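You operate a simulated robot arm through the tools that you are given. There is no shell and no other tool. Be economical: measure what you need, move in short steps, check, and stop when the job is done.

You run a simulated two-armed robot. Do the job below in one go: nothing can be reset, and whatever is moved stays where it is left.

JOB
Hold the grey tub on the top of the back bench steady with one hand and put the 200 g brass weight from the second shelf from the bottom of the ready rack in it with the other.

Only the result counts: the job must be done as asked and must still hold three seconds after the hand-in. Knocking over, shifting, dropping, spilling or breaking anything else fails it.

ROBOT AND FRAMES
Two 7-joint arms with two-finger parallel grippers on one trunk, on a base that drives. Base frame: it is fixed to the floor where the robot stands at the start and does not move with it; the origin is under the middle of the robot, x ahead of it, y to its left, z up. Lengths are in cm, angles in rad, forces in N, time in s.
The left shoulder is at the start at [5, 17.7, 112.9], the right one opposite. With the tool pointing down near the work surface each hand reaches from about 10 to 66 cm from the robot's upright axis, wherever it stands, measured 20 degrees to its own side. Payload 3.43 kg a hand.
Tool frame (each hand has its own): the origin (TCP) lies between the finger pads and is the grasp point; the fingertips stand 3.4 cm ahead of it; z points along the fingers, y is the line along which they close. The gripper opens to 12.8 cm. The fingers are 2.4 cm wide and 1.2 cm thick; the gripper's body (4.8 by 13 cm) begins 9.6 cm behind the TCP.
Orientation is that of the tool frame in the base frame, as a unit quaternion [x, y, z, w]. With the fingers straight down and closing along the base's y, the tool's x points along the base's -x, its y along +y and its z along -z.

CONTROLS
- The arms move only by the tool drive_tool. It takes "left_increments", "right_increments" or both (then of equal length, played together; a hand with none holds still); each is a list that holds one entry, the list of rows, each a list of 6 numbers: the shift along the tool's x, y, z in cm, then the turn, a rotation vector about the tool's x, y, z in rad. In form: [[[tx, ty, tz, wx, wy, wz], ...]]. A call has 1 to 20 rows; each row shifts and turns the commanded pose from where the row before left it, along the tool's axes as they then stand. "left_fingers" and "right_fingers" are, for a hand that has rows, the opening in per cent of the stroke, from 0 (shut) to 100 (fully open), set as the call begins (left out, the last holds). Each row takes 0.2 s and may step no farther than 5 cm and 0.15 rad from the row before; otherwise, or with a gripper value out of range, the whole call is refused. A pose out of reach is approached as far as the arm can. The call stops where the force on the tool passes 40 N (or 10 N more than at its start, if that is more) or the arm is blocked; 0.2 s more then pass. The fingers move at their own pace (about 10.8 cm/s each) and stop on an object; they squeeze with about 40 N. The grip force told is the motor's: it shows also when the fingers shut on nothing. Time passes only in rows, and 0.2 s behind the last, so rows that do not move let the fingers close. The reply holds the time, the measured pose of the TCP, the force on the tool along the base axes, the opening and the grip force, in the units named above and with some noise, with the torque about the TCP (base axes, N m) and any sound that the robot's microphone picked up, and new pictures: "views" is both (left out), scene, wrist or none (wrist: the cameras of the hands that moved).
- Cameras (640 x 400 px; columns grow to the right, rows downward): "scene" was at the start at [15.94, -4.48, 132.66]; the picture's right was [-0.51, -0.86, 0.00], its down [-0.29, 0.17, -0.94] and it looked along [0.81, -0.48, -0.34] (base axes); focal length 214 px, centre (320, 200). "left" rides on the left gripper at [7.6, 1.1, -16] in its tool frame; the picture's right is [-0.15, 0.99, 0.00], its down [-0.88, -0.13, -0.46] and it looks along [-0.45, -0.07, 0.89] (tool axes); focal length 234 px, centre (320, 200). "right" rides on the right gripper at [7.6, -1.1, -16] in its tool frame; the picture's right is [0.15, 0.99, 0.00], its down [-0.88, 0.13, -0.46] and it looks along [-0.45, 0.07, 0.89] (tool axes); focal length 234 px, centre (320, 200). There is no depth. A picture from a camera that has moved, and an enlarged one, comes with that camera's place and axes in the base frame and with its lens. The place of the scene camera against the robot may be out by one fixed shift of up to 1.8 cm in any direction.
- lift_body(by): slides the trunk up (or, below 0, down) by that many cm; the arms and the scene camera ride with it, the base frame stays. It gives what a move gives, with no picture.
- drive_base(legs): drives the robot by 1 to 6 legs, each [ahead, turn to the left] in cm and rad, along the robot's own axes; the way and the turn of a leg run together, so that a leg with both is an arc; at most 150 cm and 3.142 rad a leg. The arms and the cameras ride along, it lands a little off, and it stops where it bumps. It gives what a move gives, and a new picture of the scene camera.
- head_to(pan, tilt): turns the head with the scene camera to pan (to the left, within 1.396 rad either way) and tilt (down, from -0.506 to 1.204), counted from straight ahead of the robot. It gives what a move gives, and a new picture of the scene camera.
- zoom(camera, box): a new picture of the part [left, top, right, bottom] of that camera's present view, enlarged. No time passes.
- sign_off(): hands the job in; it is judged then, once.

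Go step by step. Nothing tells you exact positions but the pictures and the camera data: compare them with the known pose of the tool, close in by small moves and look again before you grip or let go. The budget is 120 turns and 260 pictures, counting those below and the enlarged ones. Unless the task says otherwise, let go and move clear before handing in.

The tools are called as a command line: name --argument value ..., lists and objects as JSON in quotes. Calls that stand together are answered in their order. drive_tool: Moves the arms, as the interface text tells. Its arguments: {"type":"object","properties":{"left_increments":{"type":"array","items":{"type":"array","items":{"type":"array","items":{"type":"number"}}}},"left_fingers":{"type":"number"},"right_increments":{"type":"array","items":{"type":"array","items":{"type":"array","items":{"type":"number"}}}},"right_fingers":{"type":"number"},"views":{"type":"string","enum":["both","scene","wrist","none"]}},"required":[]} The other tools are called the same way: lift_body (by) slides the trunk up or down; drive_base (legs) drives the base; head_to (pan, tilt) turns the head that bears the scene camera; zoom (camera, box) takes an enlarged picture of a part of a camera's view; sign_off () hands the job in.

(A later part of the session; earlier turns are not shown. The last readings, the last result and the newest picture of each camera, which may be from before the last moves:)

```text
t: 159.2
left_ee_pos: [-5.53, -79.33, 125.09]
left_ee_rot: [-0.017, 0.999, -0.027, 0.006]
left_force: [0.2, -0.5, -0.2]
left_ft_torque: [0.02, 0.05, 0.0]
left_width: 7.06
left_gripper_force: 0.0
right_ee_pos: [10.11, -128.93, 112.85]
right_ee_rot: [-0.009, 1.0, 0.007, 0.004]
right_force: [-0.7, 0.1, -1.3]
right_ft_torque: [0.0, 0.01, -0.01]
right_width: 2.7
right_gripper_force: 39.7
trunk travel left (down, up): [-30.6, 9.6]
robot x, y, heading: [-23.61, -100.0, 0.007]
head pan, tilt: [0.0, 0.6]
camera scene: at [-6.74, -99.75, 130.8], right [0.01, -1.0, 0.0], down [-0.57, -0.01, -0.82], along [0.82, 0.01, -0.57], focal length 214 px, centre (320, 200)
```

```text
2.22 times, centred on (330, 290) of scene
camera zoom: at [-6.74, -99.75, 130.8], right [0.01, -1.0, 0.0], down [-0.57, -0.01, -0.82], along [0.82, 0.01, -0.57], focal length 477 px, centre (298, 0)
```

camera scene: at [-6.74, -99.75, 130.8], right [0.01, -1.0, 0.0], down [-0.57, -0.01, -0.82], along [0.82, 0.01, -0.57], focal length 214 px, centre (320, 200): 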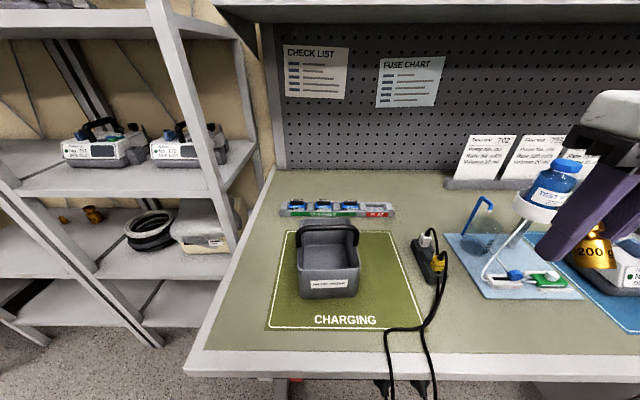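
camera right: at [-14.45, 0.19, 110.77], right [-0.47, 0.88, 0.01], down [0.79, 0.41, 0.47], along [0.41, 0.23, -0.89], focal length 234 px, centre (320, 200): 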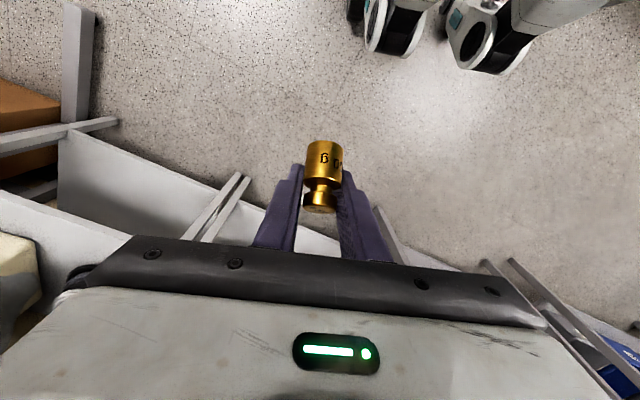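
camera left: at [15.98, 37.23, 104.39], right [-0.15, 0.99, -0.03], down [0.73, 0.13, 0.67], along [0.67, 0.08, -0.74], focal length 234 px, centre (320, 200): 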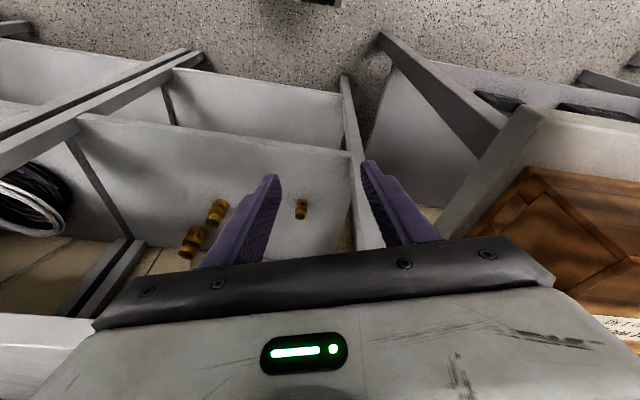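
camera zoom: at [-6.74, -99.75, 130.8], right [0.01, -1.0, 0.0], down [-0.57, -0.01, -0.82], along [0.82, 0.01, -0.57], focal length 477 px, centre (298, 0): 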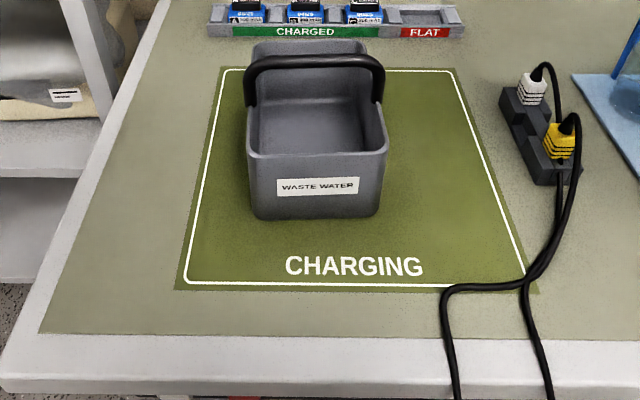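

Refined from two views: rim z≈99.5, tub x 17–30.5, y -95.5 to -106.5, handle bar at x≈23, z≈104. I back off 6 cm for arm room and bring the open left hand over the left wall to see it close.

drive_base --legs '[[-6, 0]]'

drive_tool --left_increments '[[[-3, 0, 1.2, 0, 0, 0], [-3, 0, 1.2, 0, 0, 0], [-3, 0, 1.2, 0, 0, 0], [-3, 0, 1.2, 0, 0, 0], [-3, 0, 1.2, 0, 0, 0], [-1.8, -3, 1, 0, 0, 0], [-1.8, -3, 1, 0, 0, 0], [-1.8, -3, 1, 0, 0, 0], [-1.8, -3, 1, 0, 0, 0], [-1.8, -3, 1, 0, 0, 0]]]' --views "both"

```text
t: 160.1
left_ee_pos: [-11.48, -79.42, 125.18]
left_ee_rot: [-0.017, 0.999, -0.027, 0.007]
left_force: [-1.2, 0.4, 0.3]
left_ft_torque: [0.01, -0.05, -0.04]
left_width: 7.04
left_gripper_force: 0.1
right_ee_pos: [3.93, -128.95, 112.86]
right_ee_rot: [-0.009, 1.0, 0.008, 0.004]
right_force: [-0.2, 0.3, -1.7]
right_ft_torque: [-0.03, -0.08, -0.04]
right_width: 2.67
right_gripper_force: 39.7
trunk travel left (down, up): [-30.6, 9.6]
robot x, y, heading: [-30.06, -100.19, 0.008]
head pan, tilt: [0.0, 0.6]
camera scene: at [-12.88, -99.83, 130.83], right [0.01, -1.0, 0.0], down [-0.56, -0.01, -0.83], along [0.83, 0.01, -0.56], focal length 214 px, centre (320, 200)
```

scene: 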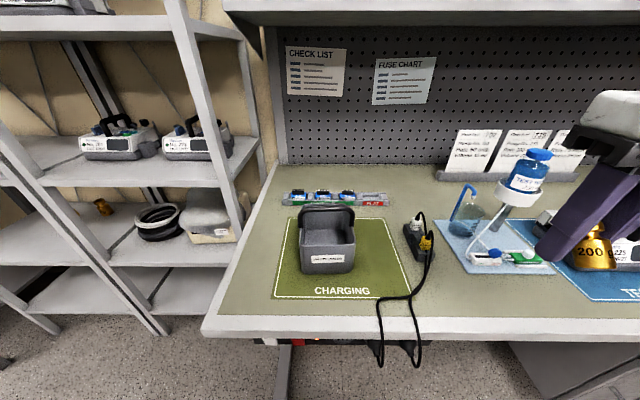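

```text
t: 162.3
left_ee_pos: [13.22, -94.3, 115.34]
left_ee_rot: [-0.016, 0.999, -0.027, 0.006]
left_force: [-0.7, 0.0, -0.9]
left_ft_torque: [0.02, 0.01, 0.01]
left_width: 7.05
left_gripper_force: 0.0
right_ee_pos: [4.14, -129.02, 112.71]
right_ee_rot: [-0.009, 1.0, 0.008, 0.004]
right_force: [-0.2, 0.1, -2.2]
right_ft_torque: [0.01, -0.03, -0.01]
right_width: 2.68
right_gripper_force: 39.2
trunk travel left (down, up): [-30.6, 9.6]
robot x, y, heading: [-29.65, -100.16, 0.008]
head pan, tilt: [0.0, 0.6]
camera scene: at [-12.75, -99.9, 130.81], right [0.01, -1.0, 0.0], down [-0.57, 0.0, -0.82], along [0.82, 0.01, -0.57], focal length 214 px, centre (320, 200)
camera left: at [5.23, -92.56, 130.96], right [0.11, 0.99, -0.05], down [0.88, -0.08, 0.47], along [0.47, -0.1, -0.88], focal length 234 px, centre (320, 200)
```

scene: 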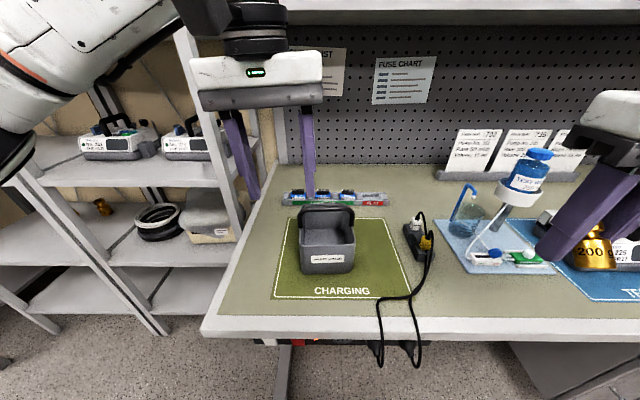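
left: 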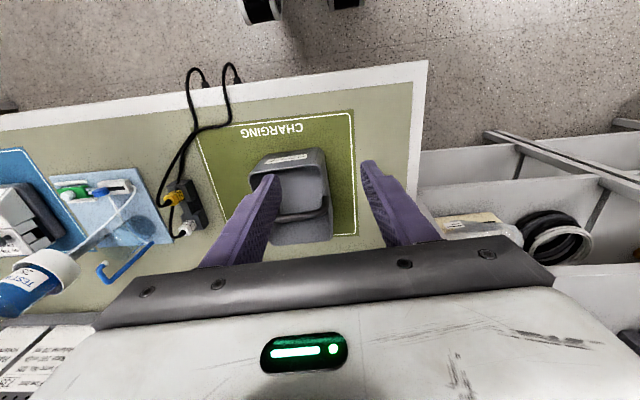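

zoom --camera "left" --box '[220, 120, 380, 260]'

```text
2.86 times, centred on (300, 190) of left
camera zoom: at [5.23, -92.56, 130.96], right [0.11, 0.99, -0.05], down [0.88, -0.08, 0.47], along [0.47, -0.1, -0.88], focal length 669 px, centre (377, 229)
```

zoom: 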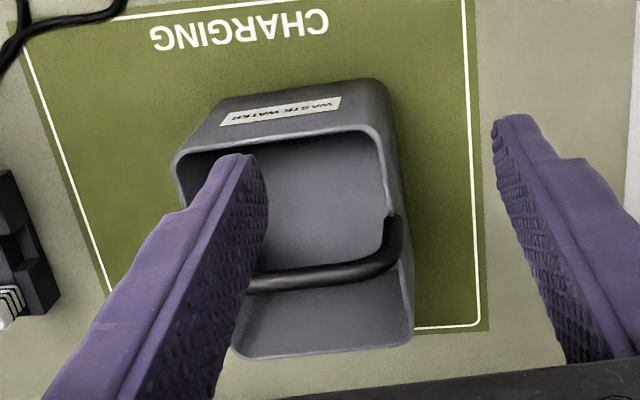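

The left wall's rim runs at y≈-95.5, the handle pivot at x≈22, so I'll grip the front-left part of that wall at x≈18.5. I pitch the left hand slightly and come above it.

drive_tool --left_increments '[[[-1, -0.4, 2.2, 0, -0.117, 0], [-0.74, -0.4, 2.3, 0, -0.117, 0], [-0.46, -0.4, 2.37, 0, -0.117, 0]]]' --views "both"

zoom --camera "left" --box '[200, 80, 420, 240]'

```text
t: 163.1
left_ee_pos: [16.39, -95.94, 108.75]
left_ee_rot: [-0.021, 0.983, -0.024, 0.182]
left_force: [-0.3, 0.6, -0.4]
left_ft_torque: [-0.02, -0.03, -0.02]
left_width: 7.01
left_gripper_force: 0.0
right_ee_pos: [3.96, -128.95, 112.72]
right_ee_rot: [-0.009, 1.0, 0.008, 0.004]
right_force: [0.2, 0.2, -2.0]
right_ft_torque: [0.02, -0.01, 0.02]
right_width: 2.68
right_gripper_force: 39.6
trunk travel left (down, up): [-30.6, 9.6]
robot x, y, heading: [-29.54, -100.41, 0.013]
head pan, tilt: [0.0, 0.6]
camera scene: at [-12.77, -99.83, 130.81], right [0.01, -1.0, 0.0], down [-0.57, -0.01, -0.82], along [0.82, 0.01, -0.57], focal length 214 px, centre (320, 200)
camera left: at [3.42, -94.41, 120.78], right [0.1, 0.99, 0.0], down [0.66, -0.07, 0.75], along [0.74, -0.08, -0.67], focal length 234 px, centre (320, 200)
```

scene: 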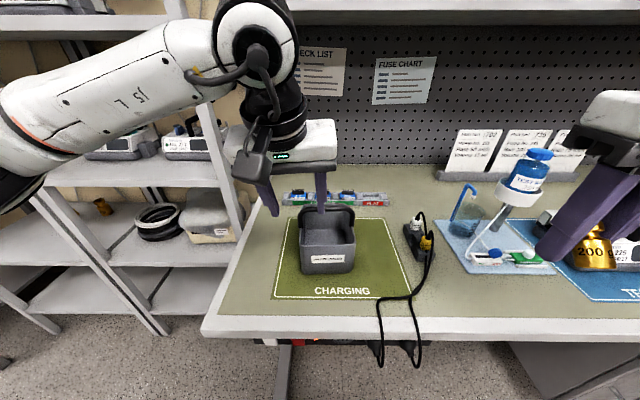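
left: 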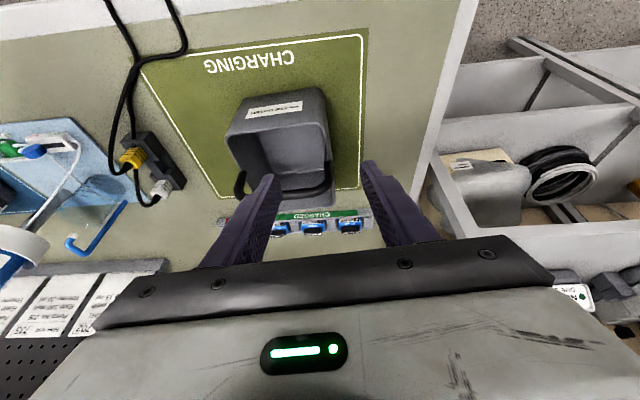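

```text
2.50 times, centred on (310, 160) of left
camera zoom: at [3.42, -94.41, 120.78], right [0.1, 0.99, 0.0], down [0.66, -0.07, 0.75], along [0.74, -0.08, -0.67], focal length 585 px, centre (345, 300)
```

zoom: 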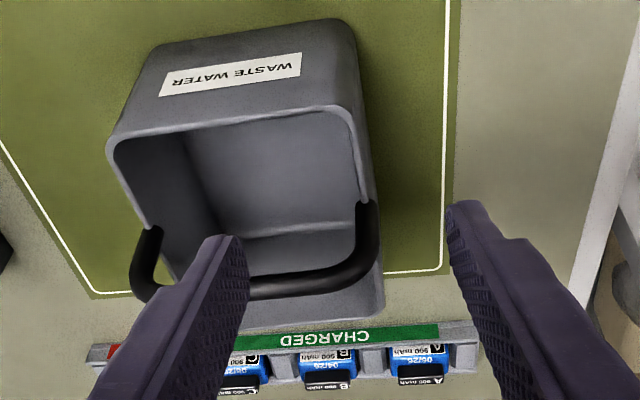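

Triangulating with the two wrist views, the rim is at z≈96, tub x 17.6–32, handle pivot x≈24. I lower the left hand to just above the rim at x≈20 and look.

drive_tool --left_increments '[[[0.18, 0.22, 3, 0, 0, 0], [0.18, 0.22, 3, 0, 0, 0], [0.18, 0.22, 2.4, 0, 0, 0]]]' --views "both"

zoom --camera "left" --box '[200, 80, 420, 240]'

zoom --camera "scene" --box '[240, 150, 400, 290]'

```text
t: 163.9
left_ee_pos: [18.81, -95.52, 100.73]
left_ee_rot: [-0.021, 0.983, -0.024, 0.182]
left_force: [-0.8, 0.1, -0.1]
left_ft_torque: [-0.03, 0.0, -0.01]
left_width: 7.07
left_gripper_force: 0.1
right_ee_pos: [3.94, -129.06, 112.88]
right_ee_rot: [-0.009, 1.0, 0.008, 0.004]
right_force: [0.8, 0.1, -1.8]
right_ft_torque: [0.02, -0.03, -0.01]
right_width: 2.69
right_gripper_force: 40.3
trunk travel left (down, up): [-30.6, 9.6]
robot x, y, heading: [-29.34, -100.63, 0.006]
head pan, tilt: [0.0, 0.6]
camera scene: at [-12.76, -99.82, 130.81], right [0.01, -1.0, 0.0], down [-0.57, -0.01, -0.82], along [0.82, 0.01, -0.57], focal length 214 px, centre (320, 200)
camera left: at [5.94, -94.02, 112.75], right [0.1, 0.99, 0.0], down [0.66, -0.07, 0.75], along [0.74, -0.08, -0.67], focal length 234 px, centre (320, 200)
```

scene: 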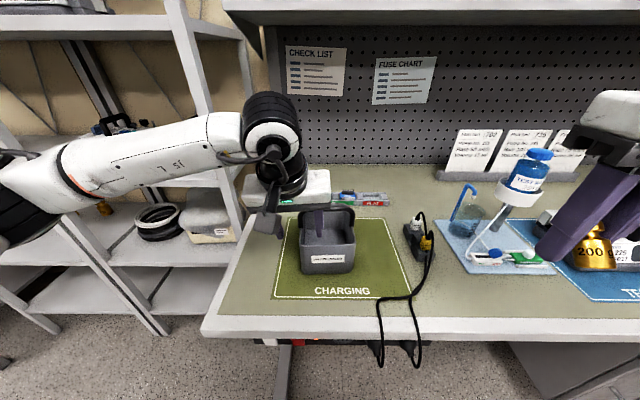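
left: 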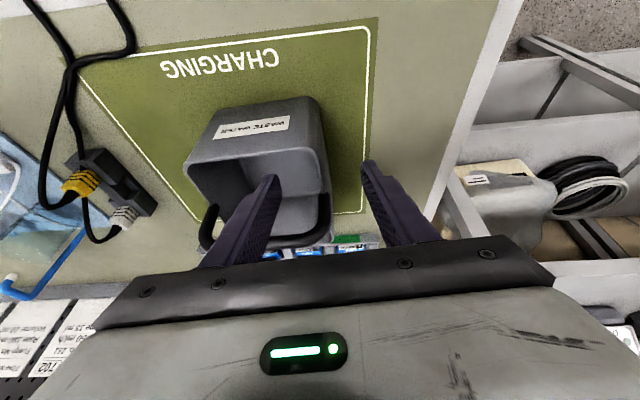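

```text
2.50 times, centred on (310, 160) of left
camera zoom: at [5.94, -94.02, 112.75], right [0.1, 0.99, 0.0], down [0.66, -0.07, 0.75], along [0.74, -0.08, -0.67], focal length 585 px, centre (345, 300)
```

zoom: 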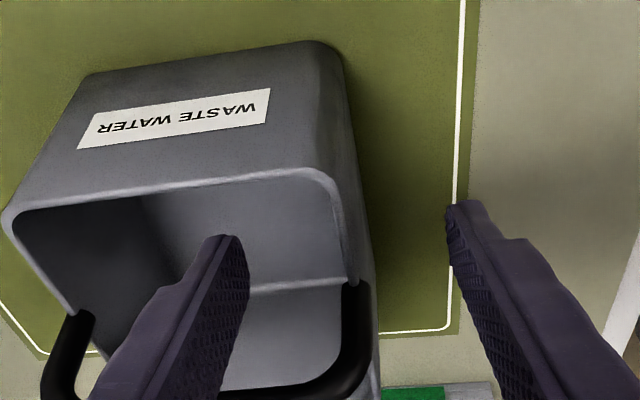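

```text
2.86 times, centred on (320, 220) of scene
camera zoom: at [-12.76, -99.82, 130.81], right [0.01, -1.0, 0.0], down [-0.57, -0.01, -0.82], along [0.82, 0.01, -0.57], focal length 613 px, centre (320, 143)
```

zoom: 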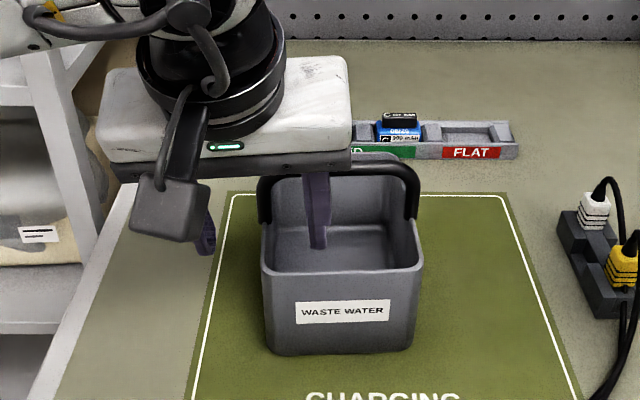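

The fingers straddle the left wall between front corner and handle pivot. I lower 3.4 cm more.

drive_tool --left_increments '[[[0, 0, 1.7, 0, 0, 0], [0, 0, 1.7, 0, 0, 0]]]' --views "wrist"

zoom --camera "left" --box '[200, 80, 420, 240]'

zoom --camera "scene" --box '[260, 180, 380, 285]'

```text
t: 164.5
left_ee_pos: [20.05, -95.4, 97.43]
left_ee_rot: [-0.021, 0.983, -0.023, 0.181]
left_force: [-0.5, -0.2, -0.1]
left_ft_torque: [0.01, 0.02, -0.03]
left_width: 7.04
left_gripper_force: 0.1
right_ee_pos: [3.97, -129.04, 112.83]
right_ee_rot: [-0.009, 1.0, 0.008, 0.003]
right_force: [-0.5, -0.9, -1.8]
right_ft_torque: [-0.01, -0.02, -0.04]
right_width: 2.71
right_gripper_force: 40.2
trunk travel left (down, up): [-30.6, 9.6]
robot x, y, heading: [-29.79, -100.04, 0.011]
head pan, tilt: [0.0, 0.6]
camera left: at [7.15, -94.02, 109.61], right [0.1, 0.99, 0.0], down [0.66, -0.07, 0.75], along [0.74, -0.08, -0.67], focal length 234 px, centre (320, 200)
```

left: 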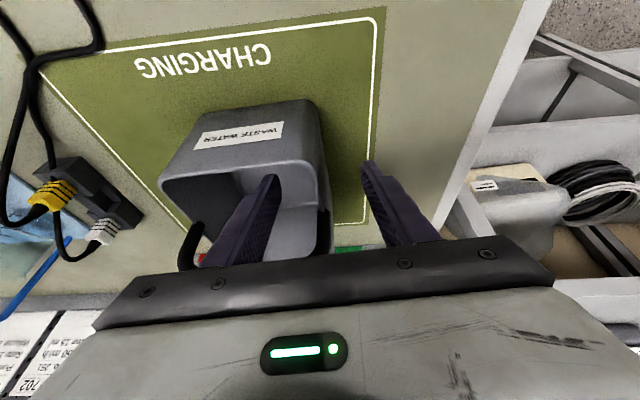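

```text
2.50 times, centred on (310, 160) of left
camera zoom: at [7.15, -94.02, 109.61], right [0.1, 0.99, 0.0], down [0.66, -0.07, 0.75], along [0.74, -0.08, -0.67], focal length 585 px, centre (345, 300)
```

zoom: 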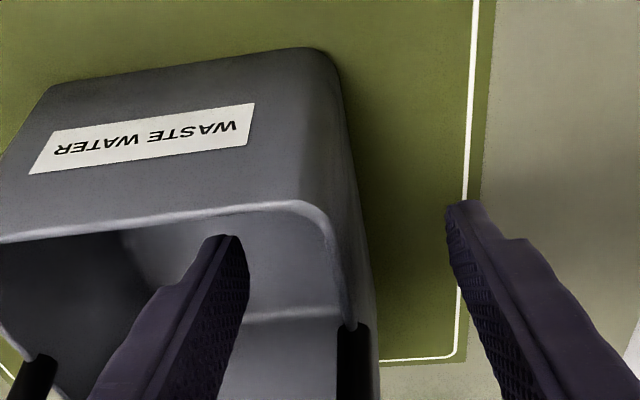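

```text
3.81 times, centred on (320, 232) of scene
camera zoom: at [-12.77, -99.83, 130.81], right [0.01, -1.0, 0.0], down [-0.57, -0.01, -0.82], along [0.82, 0.01, -0.57], focal length 817 px, centre (320, 76)
```

zoom: 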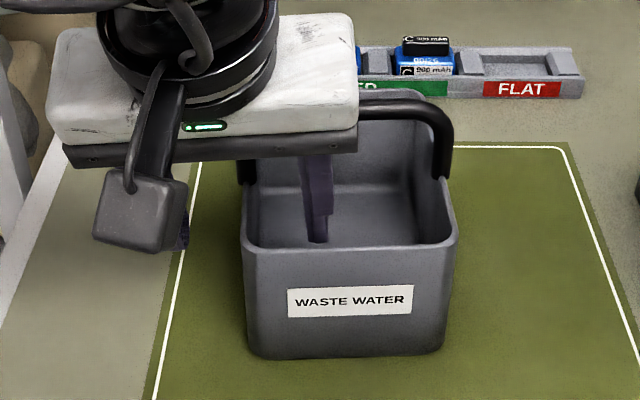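

The rim passes right between the pads at the tool point. I close the left hand on the wall.

drive_tool --left_increments '[[[0, 0, 0, 0, 0, 0], [0, 0, 0, 0, 0, 0], [0, 0, 0, 0, 0, 0], [0, 0, 0, 0, 0, 0], [0, 0, 0, 0, 0, 0]]]' --left_fingers 0 --views "both"

zoom --camera "scene" --box '[240, 170, 400, 290]'

```text
t: 165.7
left_ee_pos: [20.12, -95.47, 97.58]
left_ee_rot: [-0.02, 0.983, -0.023, 0.182]
left_force: [0.5, -0.4, -0.7]
left_ft_torque: [0.13, 0.03, 0.01]
left_width: 0.34
left_gripper_force: 37.9
right_ee_pos: [4.02, -128.88, 112.83]
right_ee_rot: [-0.008, 1.0, 0.007, 0.004]
right_force: [0.0, 0.6, -2.8]
right_ft_torque: [0.01, -0.02, 0.01]
right_width: 2.71
right_gripper_force: 39.3
trunk travel left (down, up): [-30.6, 9.6]
robot x, y, heading: [-29.8, -100.23, 0.009]
head pan, tilt: [0.0, 0.6]
camera scene: at [-12.77, -99.83, 130.81], right [0.01, -1.0, 0.0], down [-0.57, -0.01, -0.82], along [0.82, 0.01, -0.57], focal length 214 px, centre (320, 200)
camera left: at [7.15, -94.03, 109.62], right [0.1, 0.99, 0.0], down [0.66, -0.07, 0.75], along [0.74, -0.08, -0.67], focal length 234 px, centre (320, 200)
```

scene: 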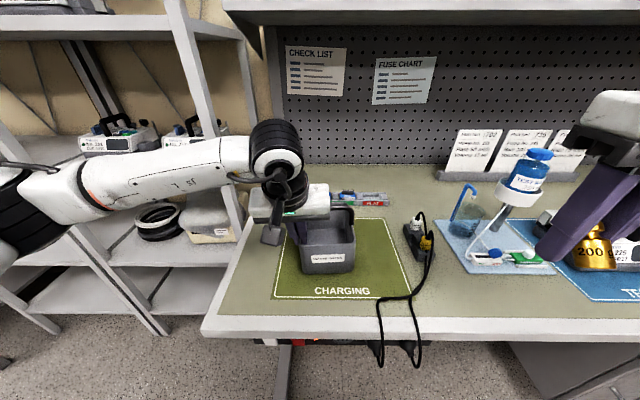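
left: 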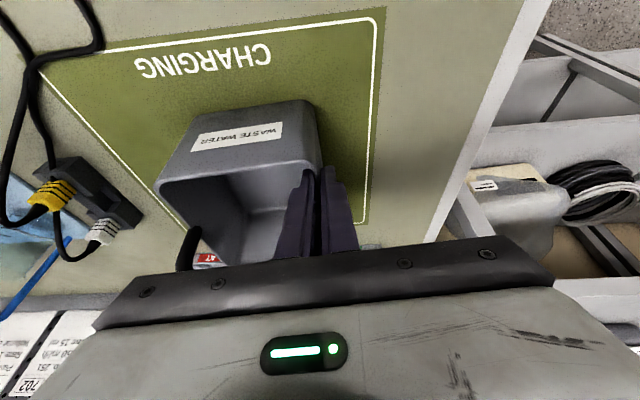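

```text
3.33 times, centred on (320, 230) of scene
camera zoom: at [-12.77, -99.83, 130.81], right [0.01, -1.0, 0.0], down [-0.57, -0.01, -0.82], along [0.82, 0.01, -0.57], focal length 715 px, centre (320, 100)
```

zoom: 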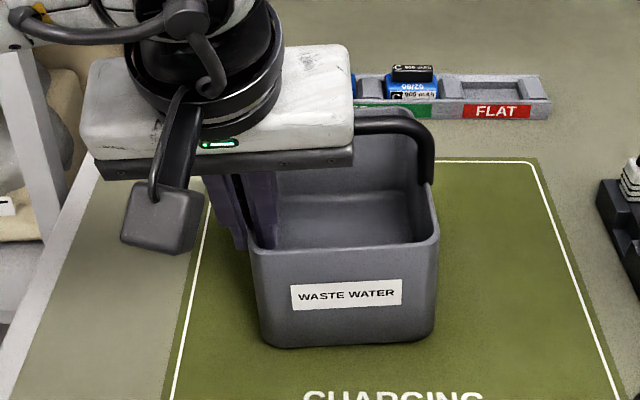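

The tub wall is clamped (3.4 mm wall, 38 N). Now I bring the weight around: forward on the right side first, then left toward the back half of the tub behind the handle.

drive_tool --right_increments '[[[-3, 0.6, 0, 0, 0, 0], [-3, 0.6, 0, 0, 0, 0], [-3, 0.6, 0, 0, 0, 0], [-3, 0.6, 0, 0, 0, 0], [-3, 0.6, 0, 0, 0, 0], [-3, 0.6, 0, 0, 0, 0], [-3, 0.6, 0, 0, 0, 0], [-2.5, 0.6, 0, 0, 0, 0], [0, 3, 0, 0, 0, 0], [0, 3, 0, 0, 0, 0], [0, 3, 0, 0, 0, 0], [0, 3, 0, 0, 0, 0]]]' --views "both"

```text
t: 168.3
left_ee_pos: [19.9, -95.5, 97.64]
left_ee_rot: [-0.021, 0.983, -0.024, 0.181]
left_force: [-0.5, 0.4, 0.6]
left_ft_torque: [0.24, -0.14, 0.05]
left_width: 0.34
left_gripper_force: 38.3
right_ee_pos: [23.06, -122.99, 112.65]
right_ee_rot: [-0.006, 1.0, 0.01, 0.004]
right_force: [-0.6, -0.2, -2.0]
right_ft_torque: [0.0, -0.05, -0.01]
right_width: 2.7
right_gripper_force: 40.1
right hand out of reach, approached as far as the arm can: row 7, 8, 9, 10, 11, 12
trunk travel left (down, up): [-30.6, 9.6]
robot x, y, heading: [-29.52, -100.32, 0.011]
head pan, tilt: [0.0, 0.6]
camera scene: at [-12.76, -99.82, 130.81], right [0.01, -1.0, 0.0], down [-0.57, -0.01, -0.82], along [0.82, 0.01, -0.57], focal length 214 px, centre (320, 200)
camera right: at [15.47, -124.48, 128.64], right [-0.16, 0.99, 0.02], down [0.88, 0.13, 0.46], along [0.46, 0.09, -0.89], focal length 234 px, centre (320, 200)
```

scene: 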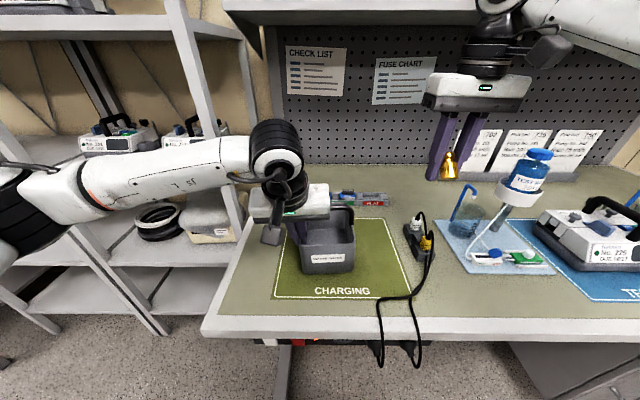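
right: 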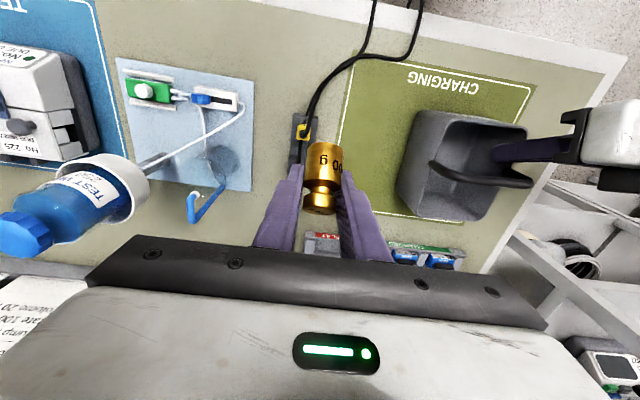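

The vertical hand can't reach that far, and its camera would foul the left hand. I turn the right hand 80° so it comes in from the right side over the right wall (fingers closing along x), which keeps it clear of the handle and the left hand.

drive_tool --right_increments '[[[2, 0, 0, 0, 0, 0], [1, 0, 0, 0, 0, -0.14], [0, 0, 0, 0, 0, -0.14], [0, 0, 0, 0, 0, -0.14], [0, 0, 0, 0, 0, -0.14], [0, 0, 0, 0, 0, -0.14], [0, 0, 0, 0, 0, -0.14], [0, 0, 0, 0, 0, -0.14], [0, 0, 0, 0, 0, -0.14], [0, 0, 0, 0, 0, -0.14], [0, 0, 0, 0, 0, -0.14]]]' --views "both"

```text
t: 170.7
left_ee_pos: [20.1, -95.57, 97.59]
left_ee_rot: [-0.021, 0.983, -0.023, 0.181]
left_force: [-0.7, -0.3, -0.3]
left_ft_torque: [0.16, 0.08, -0.01]
left_width: 0.34
left_gripper_force: 38.6
right_ee_pos: [20.04, -123.18, 112.73]
right_ee_rot: [-0.651, 0.759, 0.003, 0.008]
right_force: [0.1, 0.2, -1.3]
right_ft_torque: [0.02, -0.02, -0.03]
right_width: 2.7
right_gripper_force: 39.8
trunk travel left (down, up): [-30.6, 9.6]
robot x, y, heading: [-29.38, -100.44, 0.009]
head pan, tilt: [0.0, 0.6]
camera scene: at [-12.76, -99.83, 130.81], right [0.01, -1.0, 0.0], down [-0.57, -0.01, -0.82], along [0.82, 0.01, -0.57], focal length 214 px, centre (320, 200)
camera right: at [19.88, -131.1, 128.48], right [-1.0, 0.0, -0.01], down [0.0, 0.88, 0.47], along [0.01, 0.47, -0.88], focal length 234 px, centre (320, 200)
```

scene: 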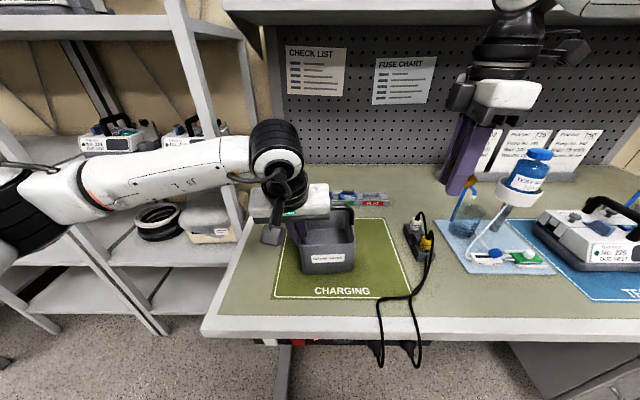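
right: 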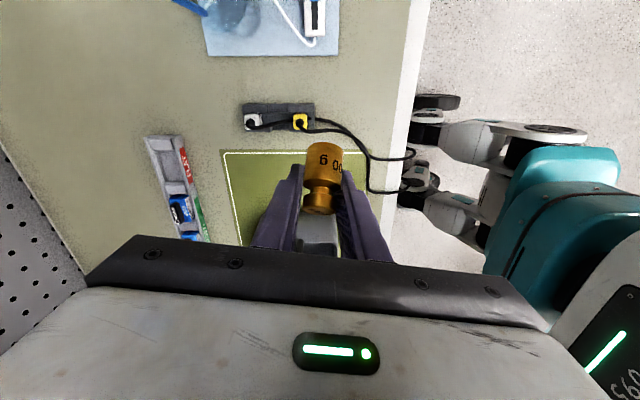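

The hand is turned well. I pitch it leaning to the right and move toward x≈27.

drive_tool --right_increments '[[[-2, -2, 1, 0, -0.133, 0], [-2, -2, 1.5, 0, -0.133, 0], [-1.6, -2, 1.8, 0, -0.133, 0], [0.8, 0, 1.9, 0, 0, 0]]]' --views "both"

```text
t: 171.7
left_ee_pos: [20.1, -95.43, 97.67]
left_ee_rot: [-0.021, 0.983, -0.024, 0.181]
left_force: [-0.1, 0.2, 0.4]
left_ft_torque: [0.12, 0.09, -0.02]
left_width: 0.33
left_gripper_force: 37.6
right_ee_pos: [26.95, -117.82, 107.2]
right_ee_rot: [-0.637, 0.742, 0.133, 0.159]
right_force: [-0.5, 0.2, -1.6]
right_ft_torque: [0.01, 0.01, 0.01]
right_width: 2.69
right_gripper_force: 40.1
trunk travel left (down, up): [-30.6, 9.6]
robot x, y, heading: [-29.39, -100.15, 0.008]
head pan, tilt: [0.0, 0.6]
camera scene: at [-12.76, -99.83, 130.81], right [0.01, -1.0, 0.0], down [-0.57, 0.0, -0.82], along [0.82, 0.01, -0.57], focal length 214 px, centre (320, 200)
camera right: at [26.07, -131.19, 118.61], right [-1.0, 0.02, -0.06], down [-0.04, 0.63, 0.77], along [0.06, 0.77, -0.63], focal length 234 px, centre (320, 200)
```

scene: 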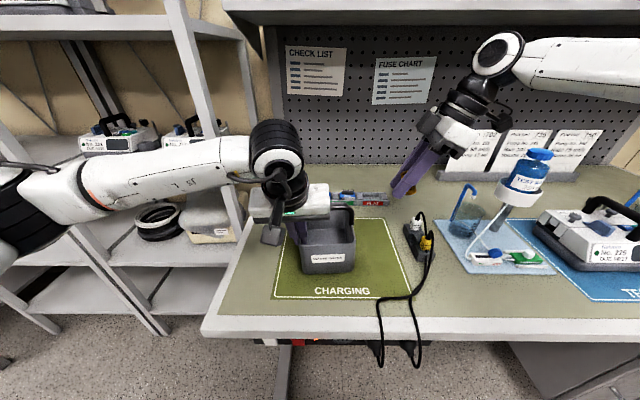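
right: 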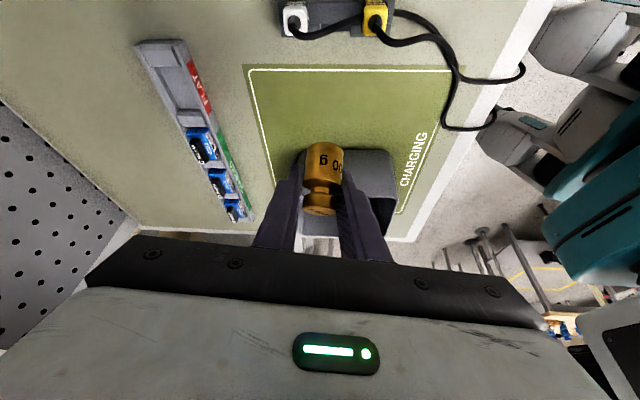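

zoom --camera "right" --box '[230, 100, 430, 260]'

```text
2.50 times, centred on (330, 180) of right
camera zoom: at [26.07, -131.19, 118.61], right [-1.0, 0.02, -0.06], down [-0.04, 0.63, 0.77], along [0.06, 0.77, -0.63], focal length 585 px, centre (295, 250)
```

zoom: 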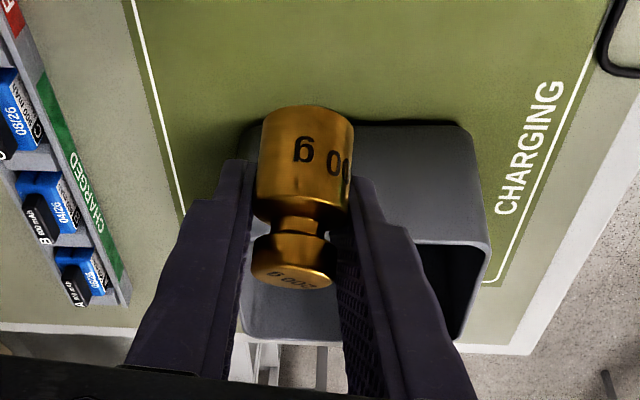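

The tub's right wall is at y≈-105.7 and its back at x≈32. I carry the weight over the right wall into the space above the back half.

drive_tool --right_increments '[[[-1.87, 0.25, 1.49, 0, 0, 0], [-1.87, 0.25, 1.49, 0, 0, 0], [-1.87, 0.25, 1.49, 0, 0, 0], [-1.87, 0.25, 1.49, 0, 0, 0], [-1.87, 0.25, 1.49, 0, 0, 0], [-1.87, 0.25, 1.49, 0, 0, 0], [-1.87, 0.25, 1.49, 0, 0, 0]]]' --views "both"

zoom --camera "scene" --box '[240, 130, 400, 280]'

zoom --camera "right" --box '[230, 100, 430, 260]'

```text
t: 173.3
left_ee_pos: [19.9, -95.43, 97.6]
left_ee_rot: [-0.02, 0.983, -0.022, 0.18]
left_force: [-11.8, 8.2, 1.6]
left_ft_torque: [0.16, -0.63, -0.82]
left_width: 0.31
left_gripper_force: 37.7
right_ee_pos: [22.05, -107.56, 102.52]
right_ee_rot: [-0.635, 0.744, 0.131, 0.162]
right_force: [10.1, -6.7, -1.5]
right_ft_torque: [-0.06, -0.25, -0.19]
right_width: 2.7
right_gripper_force: 39.9
right hand out of reach, approached as far as the arm can: row 3, 4, 5, 6, 7
trunk travel left (down, up): [-30.6, 9.6]
robot x, y, heading: [-29.66, -100.32, 0.009]
head pan, tilt: [0.0, 0.6]
camera scene: at [-12.82, -99.81, 130.83], right [0.01, -1.0, 0.0], down [-0.56, -0.01, -0.83], along [0.83, 0.01, -0.56], focal length 214 px, centre (320, 200)
camera right: at [21.04, -120.81, 114.04], right [-1.0, 0.03, -0.07], down [-0.04, 0.63, 0.77], along [0.06, 0.77, -0.63], focal length 234 px, centre (320, 200)
```

scene: 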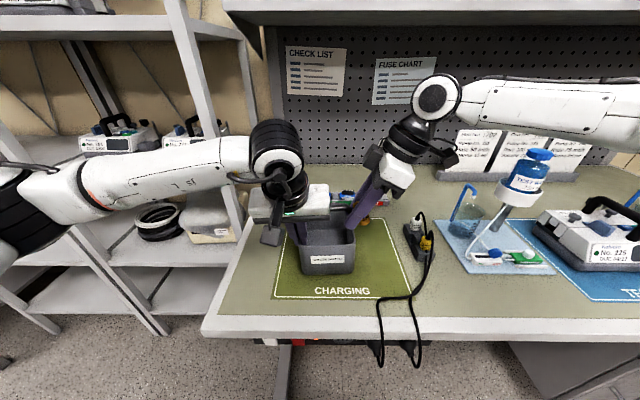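
right: 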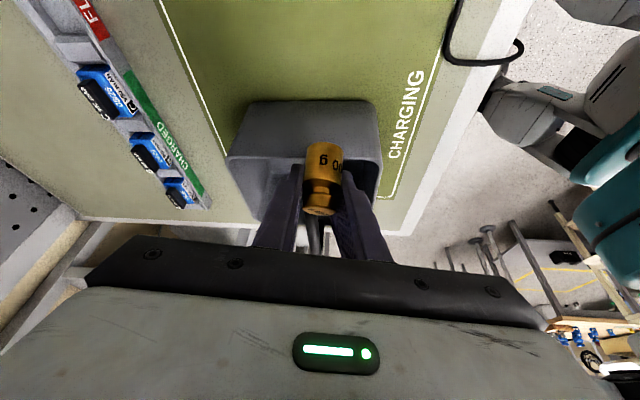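

```text
2.67 times, centred on (320, 205) of scene
camera zoom: at [-12.82, -99.81, 130.83], right [0.01, -1.0, 0.0], down [-0.56, -0.01, -0.83], along [0.83, 0.01, -0.56], focal length 572 px, centre (320, 187)
```

zoom: 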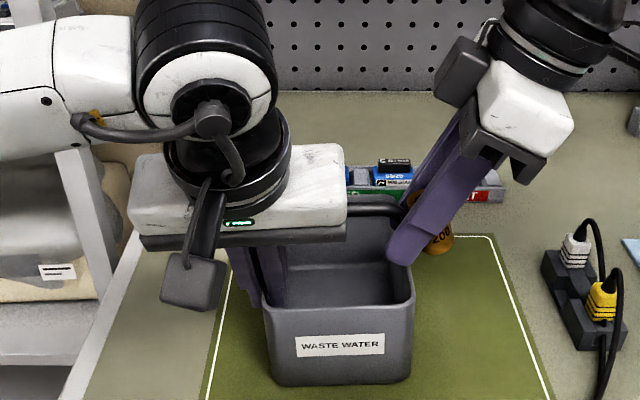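

```text
2.50 times, centred on (330, 180) of right
camera zoom: at [21.04, -120.81, 114.04], right [-1.0, 0.03, -0.07], down [-0.04, 0.63, 0.77], along [0.06, 0.77, -0.63], focal length 585 px, centre (295, 250)
```

zoom: 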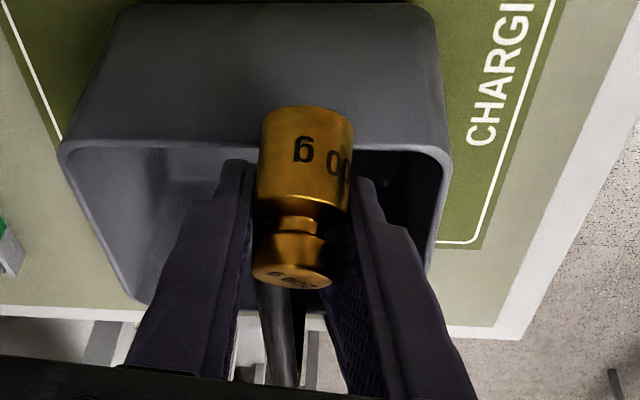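

The right hand ran out of reach and slid against the handle. I withdraw it along its own axis, then will release the tub and redo this with the base 8 cm nearer.

drive_tool --right_increments '[[[0, -0.7, -1, 0, 0, 0], [0, -0.3, -3, 0, 0, 0], [1, 0, -3, 0, 0, 0], [2, 0, -3, 0, 0, 0], [2, 0, -1.5, 0, 0, 0]]]' --views "scene"

zoom --camera "scene" --box '[240, 130, 400, 280]'

```text
t: 174.5
left_ee_pos: [19.98, -95.47, 97.49]
left_ee_rot: [-0.021, 0.983, -0.023, 0.181]
left_force: [0.3, 1.4, -2.7]
left_ft_torque: [0.13, 0.1, -0.02]
left_width: 0.34
left_gripper_force: 38.0
right_ee_pos: [21.48, -116.78, 111.01]
right_ee_rot: [-0.637, 0.743, 0.133, 0.158]
right_force: [-0.9, -0.2, -1.8]
right_ft_torque: [0.03, 0.01, -0.02]
right_width: 2.7
right_gripper_force: 40.1
trunk travel left (down, up): [-30.6, 9.6]
robot x, y, heading: [-29.72, -100.31, 0.009]
head pan, tilt: [0.0, 0.6]
camera scene: at [-12.77, -99.86, 130.81], right [0.01, -1.0, 0.0], down [-0.57, 0.0, -0.82], along [0.82, 0.01, -0.57], focal length 214 px, centre (320, 200)
```

scene: 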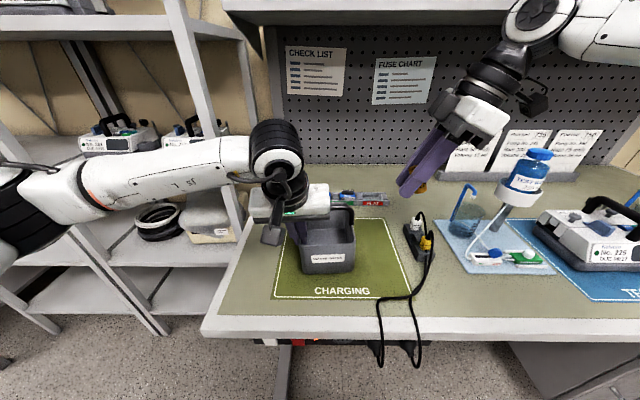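

```text
2.67 times, centred on (320, 205) of scene
camera zoom: at [-12.77, -99.86, 130.81], right [0.01, -1.0, 0.0], down [-0.57, 0.0, -0.82], along [0.82, 0.01, -0.57], focal length 572 px, centre (320, 187)
```

zoom: 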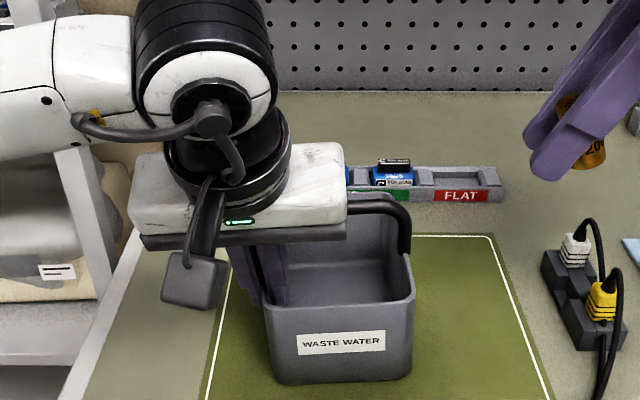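

The tub is unharmed. I release it with the left hand, rise clear, and move the base 8 cm forward.

drive_tool --left_increments '[[[0, 0, 0, 0, 0, 0], [0, 0, 0, 0, 0, 0], [0, 0, 0, 0, 0, 0], [0, 0, -3, 0, 0, 0], [0, 0, -3, 0, 0, 0], [0, 0, -3, 0, 0, 0], [0, 0, -3, 0, 0, 0]]]' --left_fingers 50 --views "scene"

zoom --camera "scene" --box '[240, 130, 400, 300]'

```text
t: 176.1
left_ee_pos: [15.89, -95.03, 108.79]
left_ee_rot: [-0.02, 0.983, -0.024, 0.181]
left_force: [0.0, -0.2, -0.4]
left_ft_torque: [-0.01, 0.03, -0.02]
left_width: 6.37
left_gripper_force: 0.2
right_ee_pos: [21.36, -116.74, 111.04]
right_ee_rot: [-0.637, 0.743, 0.132, 0.158]
right_force: [0.3, 0.1, -1.4]
right_ft_torque: [0.04, 0.0, -0.02]
right_width: 2.7
right_gripper_force: 39.3
trunk travel left (down, up): [-30.6, 9.6]
robot x, y, heading: [-29.21, -99.96, 0.009]
head pan, tilt: [0.0, 0.6]
camera scene: at [-12.8, -99.83, 130.81], right [0.01, -1.0, 0.0], down [-0.56, 0.0, -0.83], along [0.83, 0.01, -0.56], focal length 214 px, centre (320, 200)
```

scene: 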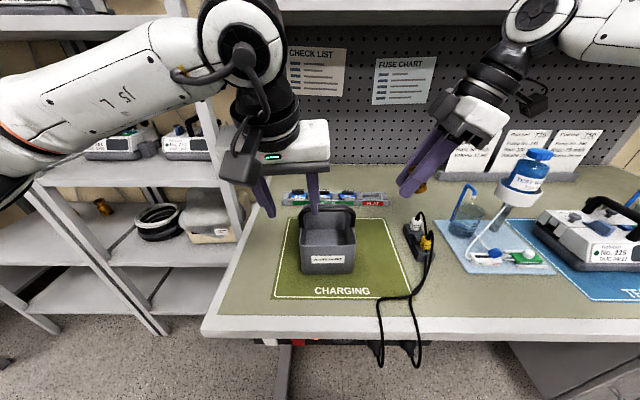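

```text
2.35 times, centred on (320, 215) of scene
camera zoom: at [-12.8, -99.83, 130.81], right [0.01, -1.0, 0.0], down [-0.56, 0.0, -0.83], along [0.83, 0.01, -0.56], focal length 505 px, centre (320, 165)
```

zoom: 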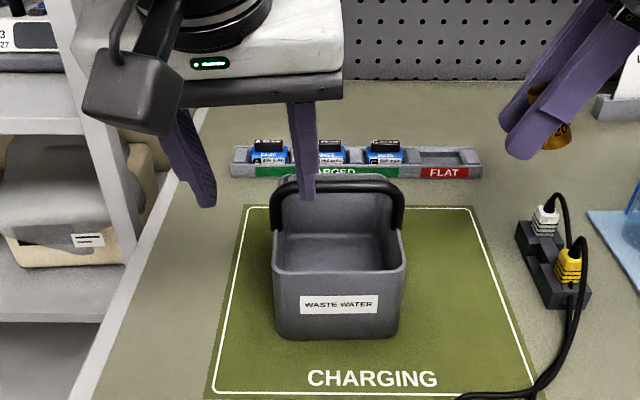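

The tub stands upright where it was. I pull the left hand back a bit and move the base forward 9 cm.

drive_tool --left_increments '[[[2.15, 0, -1.35, 0, 0, 0], [2.15, 0, -1.35, 0, 0, 0]]]' --views "none"

drive_base --legs '[[9, 0]]'

zoom --camera "left" --box '[200, 80, 420, 240]'

```text
t: 176.7
left_ee_pos: [10.82, -94.98, 109.76]
left_ee_rot: [-0.021, 0.983, -0.024, 0.181]
left_force: [0.6, 0.3, 0.4]
left_ft_torque: [0.02, -0.02, -0.02]
left_width: 6.42
left_gripper_force: 0.1
right_ee_pos: [21.38, -116.67, 111.01]
right_ee_rot: [-0.637, 0.743, 0.132, 0.158]
right_force: [0.3, 1.1, -1.0]
right_ft_torque: [0.02, -0.02, 0.0]
right_width: 2.71
right_gripper_force: 39.7
trunk travel left (down, up): [-30.6, 9.6]
robot x, y, heading: [-29.49, -100.52, 0.01]
head pan, tilt: [0.0, 0.6]
```

```text
t: 177.8
left_ee_pos: [19.91, -94.72, 109.75]
left_ee_rot: [-0.021, 0.983, -0.024, 0.181]
left_force: [0.2, 0.1, -0.2]
left_ft_torque: [-0.02, 0.0, -0.03]
left_width: 6.42
left_gripper_force: 0.1
right_ee_pos: [30.55, -116.58, 110.98]
right_ee_rot: [-0.638, 0.742, 0.133, 0.157]
right_force: [0.4, -0.5, -2.3]
right_ft_torque: [0.02, 0.01, -0.01]
right_width: 2.68
right_gripper_force: 39.9
trunk travel left (down, up): [-30.6, 9.6]
robot x, y, heading: [-20.64, -100.24, 0.009]
head pan, tilt: [0.0, 0.6]
camera scene: at [-3.62, -99.7, 130.8], right [0.01, -1.0, 0.0], down [-0.57, -0.01, -0.82], along [0.82, 0.01, -0.57], focal length 214 px, centre (320, 200)
```

scene: 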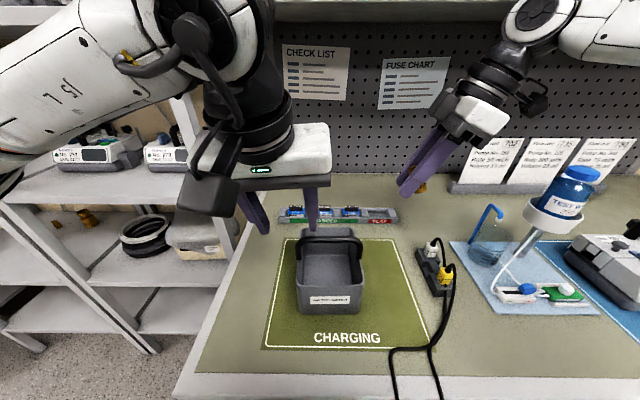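

```text
2.50 times, centred on (310, 160) of left
camera zoom: at [7.04, -93.4, 121.76], right [0.1, 0.99, 0.0], down [0.66, -0.07, 0.74], along [0.74, -0.08, -0.67], focal length 585 px, centre (345, 300)
```

zoom: 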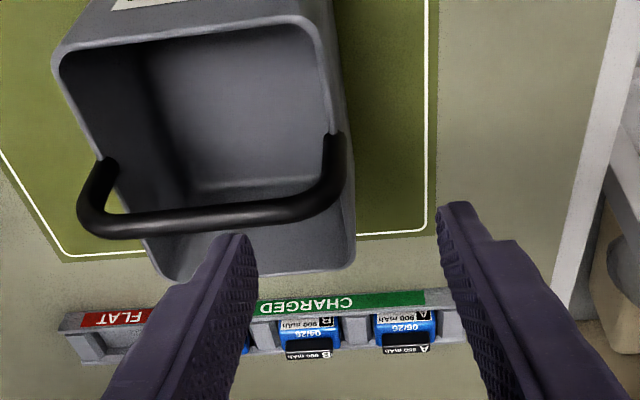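

I test the right arm's reach above the tub's back half before re-gripping with the left.

drive_tool --right_increments '[[[-1.8, 0.85, 1.5, 0, 0, 0], [-1.8, 0.85, 1.5, 0, 0, 0], [-1.8, 0.85, 1.5, 0, 0, 0], [-1.8, 0.85, 1.6, 0, 0, 0], [-1.8, 0.85, 1.6, 0, 0, 0], [-1.8, 0.85, 1.6, 0, 0, 0]]]' --views "both"

zoom --camera "right" --box '[230, 100, 430, 260]'

```text
t: 179.2
left_ee_pos: [19.91, -94.78, 109.77]
left_ee_rot: [-0.022, 0.983, -0.024, 0.181]
left_force: [0.7, 0.2, 0.7]
left_ft_torque: [0.01, -0.02, 0.01]
left_width: 6.4
left_gripper_force: 0.0
right_ee_pos: [28.52, -106.32, 108.17]
right_ee_rot: [-0.638, 0.742, 0.132, 0.158]
right_force: [0.3, 0.2, -1.7]
right_ft_torque: [0.04, 0.04, -0.01]
right_width: 2.66
right_gripper_force: 40.2
right hand out of reach, approached as far as the arm can: row 5, 6
trunk travel left (down, up): [-30.6, 9.6]
robot x, y, heading: [-20.31, -99.97, 0.003]
head pan, tilt: [0.0, 0.6]
camera scene: at [-3.69, -99.7, 130.81], right [0.01, -1.0, 0.0], down [-0.57, -0.01, -0.82], along [0.82, 0.01, -0.57], focal length 214 px, centre (320, 200)
camera right: at [27.58, -119.66, 119.65], right [-1.0, 0.02, -0.06], down [-0.04, 0.63, 0.77], along [0.05, 0.77, -0.63], focal length 234 px, centre (320, 200)
```

scene: 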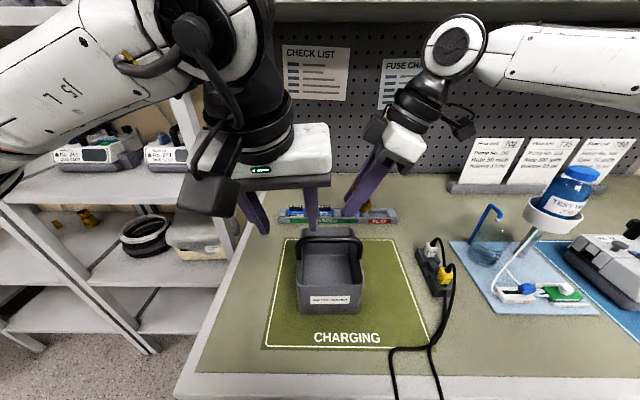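
right: 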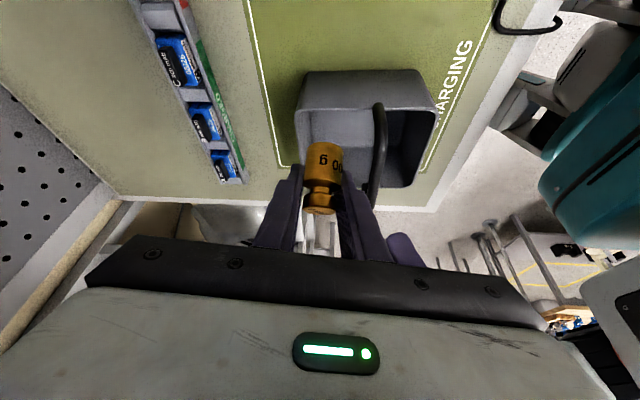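

```text
2.50 times, centred on (330, 180) of right
camera zoom: at [27.58, -119.66, 119.65], right [-1.0, 0.02, -0.06], down [-0.04, 0.63, 0.77], along [0.05, 0.77, -0.63], focal length 585 px, centre (295, 250)
```

zoom: 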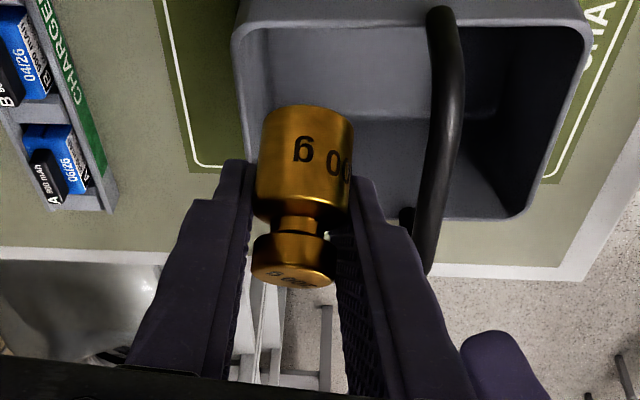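

The limit is sideways: the target lies too far inward for the right arm. I shift the base about 7.5 cm to the left by a back-and-forth in the clear.

drive_base --legs '[[-20, 0], [0, 0.36], [21.3, 0], [0, -0.36]]'

zoom --camera "right" --box '[0, 0, 640, 400]'

```text
t: 183.3
left_ee_pos: [13.58, -74.95, 109.89]
left_ee_rot: [-0.192, 0.964, 0.01, 0.184]
left_force: [-0.9, -0.7, 0.5]
left_ft_torque: [-0.03, -0.1, -0.04]
left_width: 6.37
left_gripper_force: 0.1
right_ee_pos: [26.29, -83.44, 111.76]
right_ee_rot: [0.754, -0.62, -0.136, -0.17]
right_force: [-2.4, -6.0, 14.6]
right_ft_torque: [-0.19, -0.34, -0.14]
right_width: 2.68
right_gripper_force: 39.7
trunk travel left (down, up): [-30.6, 9.6]
robot x, y, heading: [-22.23, -94.07, 0.345]
head pan, tilt: [0.0, 0.6]
stopped in leg 3: the robot was blocked; the commanded pose is now the measured one
camera scene: at [-6.35, -88.61, 130.86], right [0.34, -0.94, 0.0], down [-0.53, -0.19, -0.83], along [0.78, 0.28, -0.56], focal length 214 px, centre (320, 200)
```

scene: 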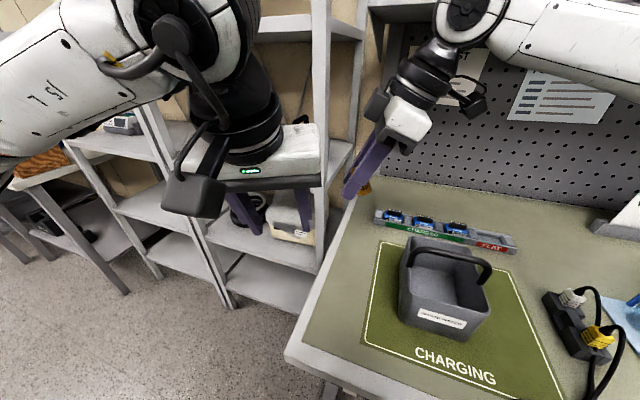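

```text
1.00 times, centred on (320, 200) of right (not enlarged: the box is as wide or as high as the picture)
camera zoom: at [28.77, -96.71, 123.26], right [-0.94, -0.3, -0.15], down [-0.3, 0.57, 0.77], along [-0.14, 0.77, -0.63], focal length 234 px, centre (320, 200)
```

zoom: 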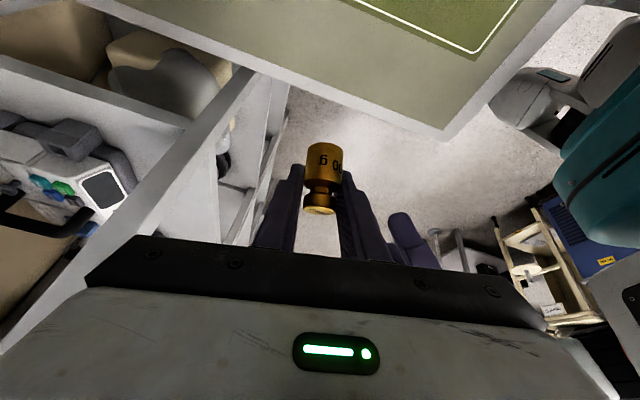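

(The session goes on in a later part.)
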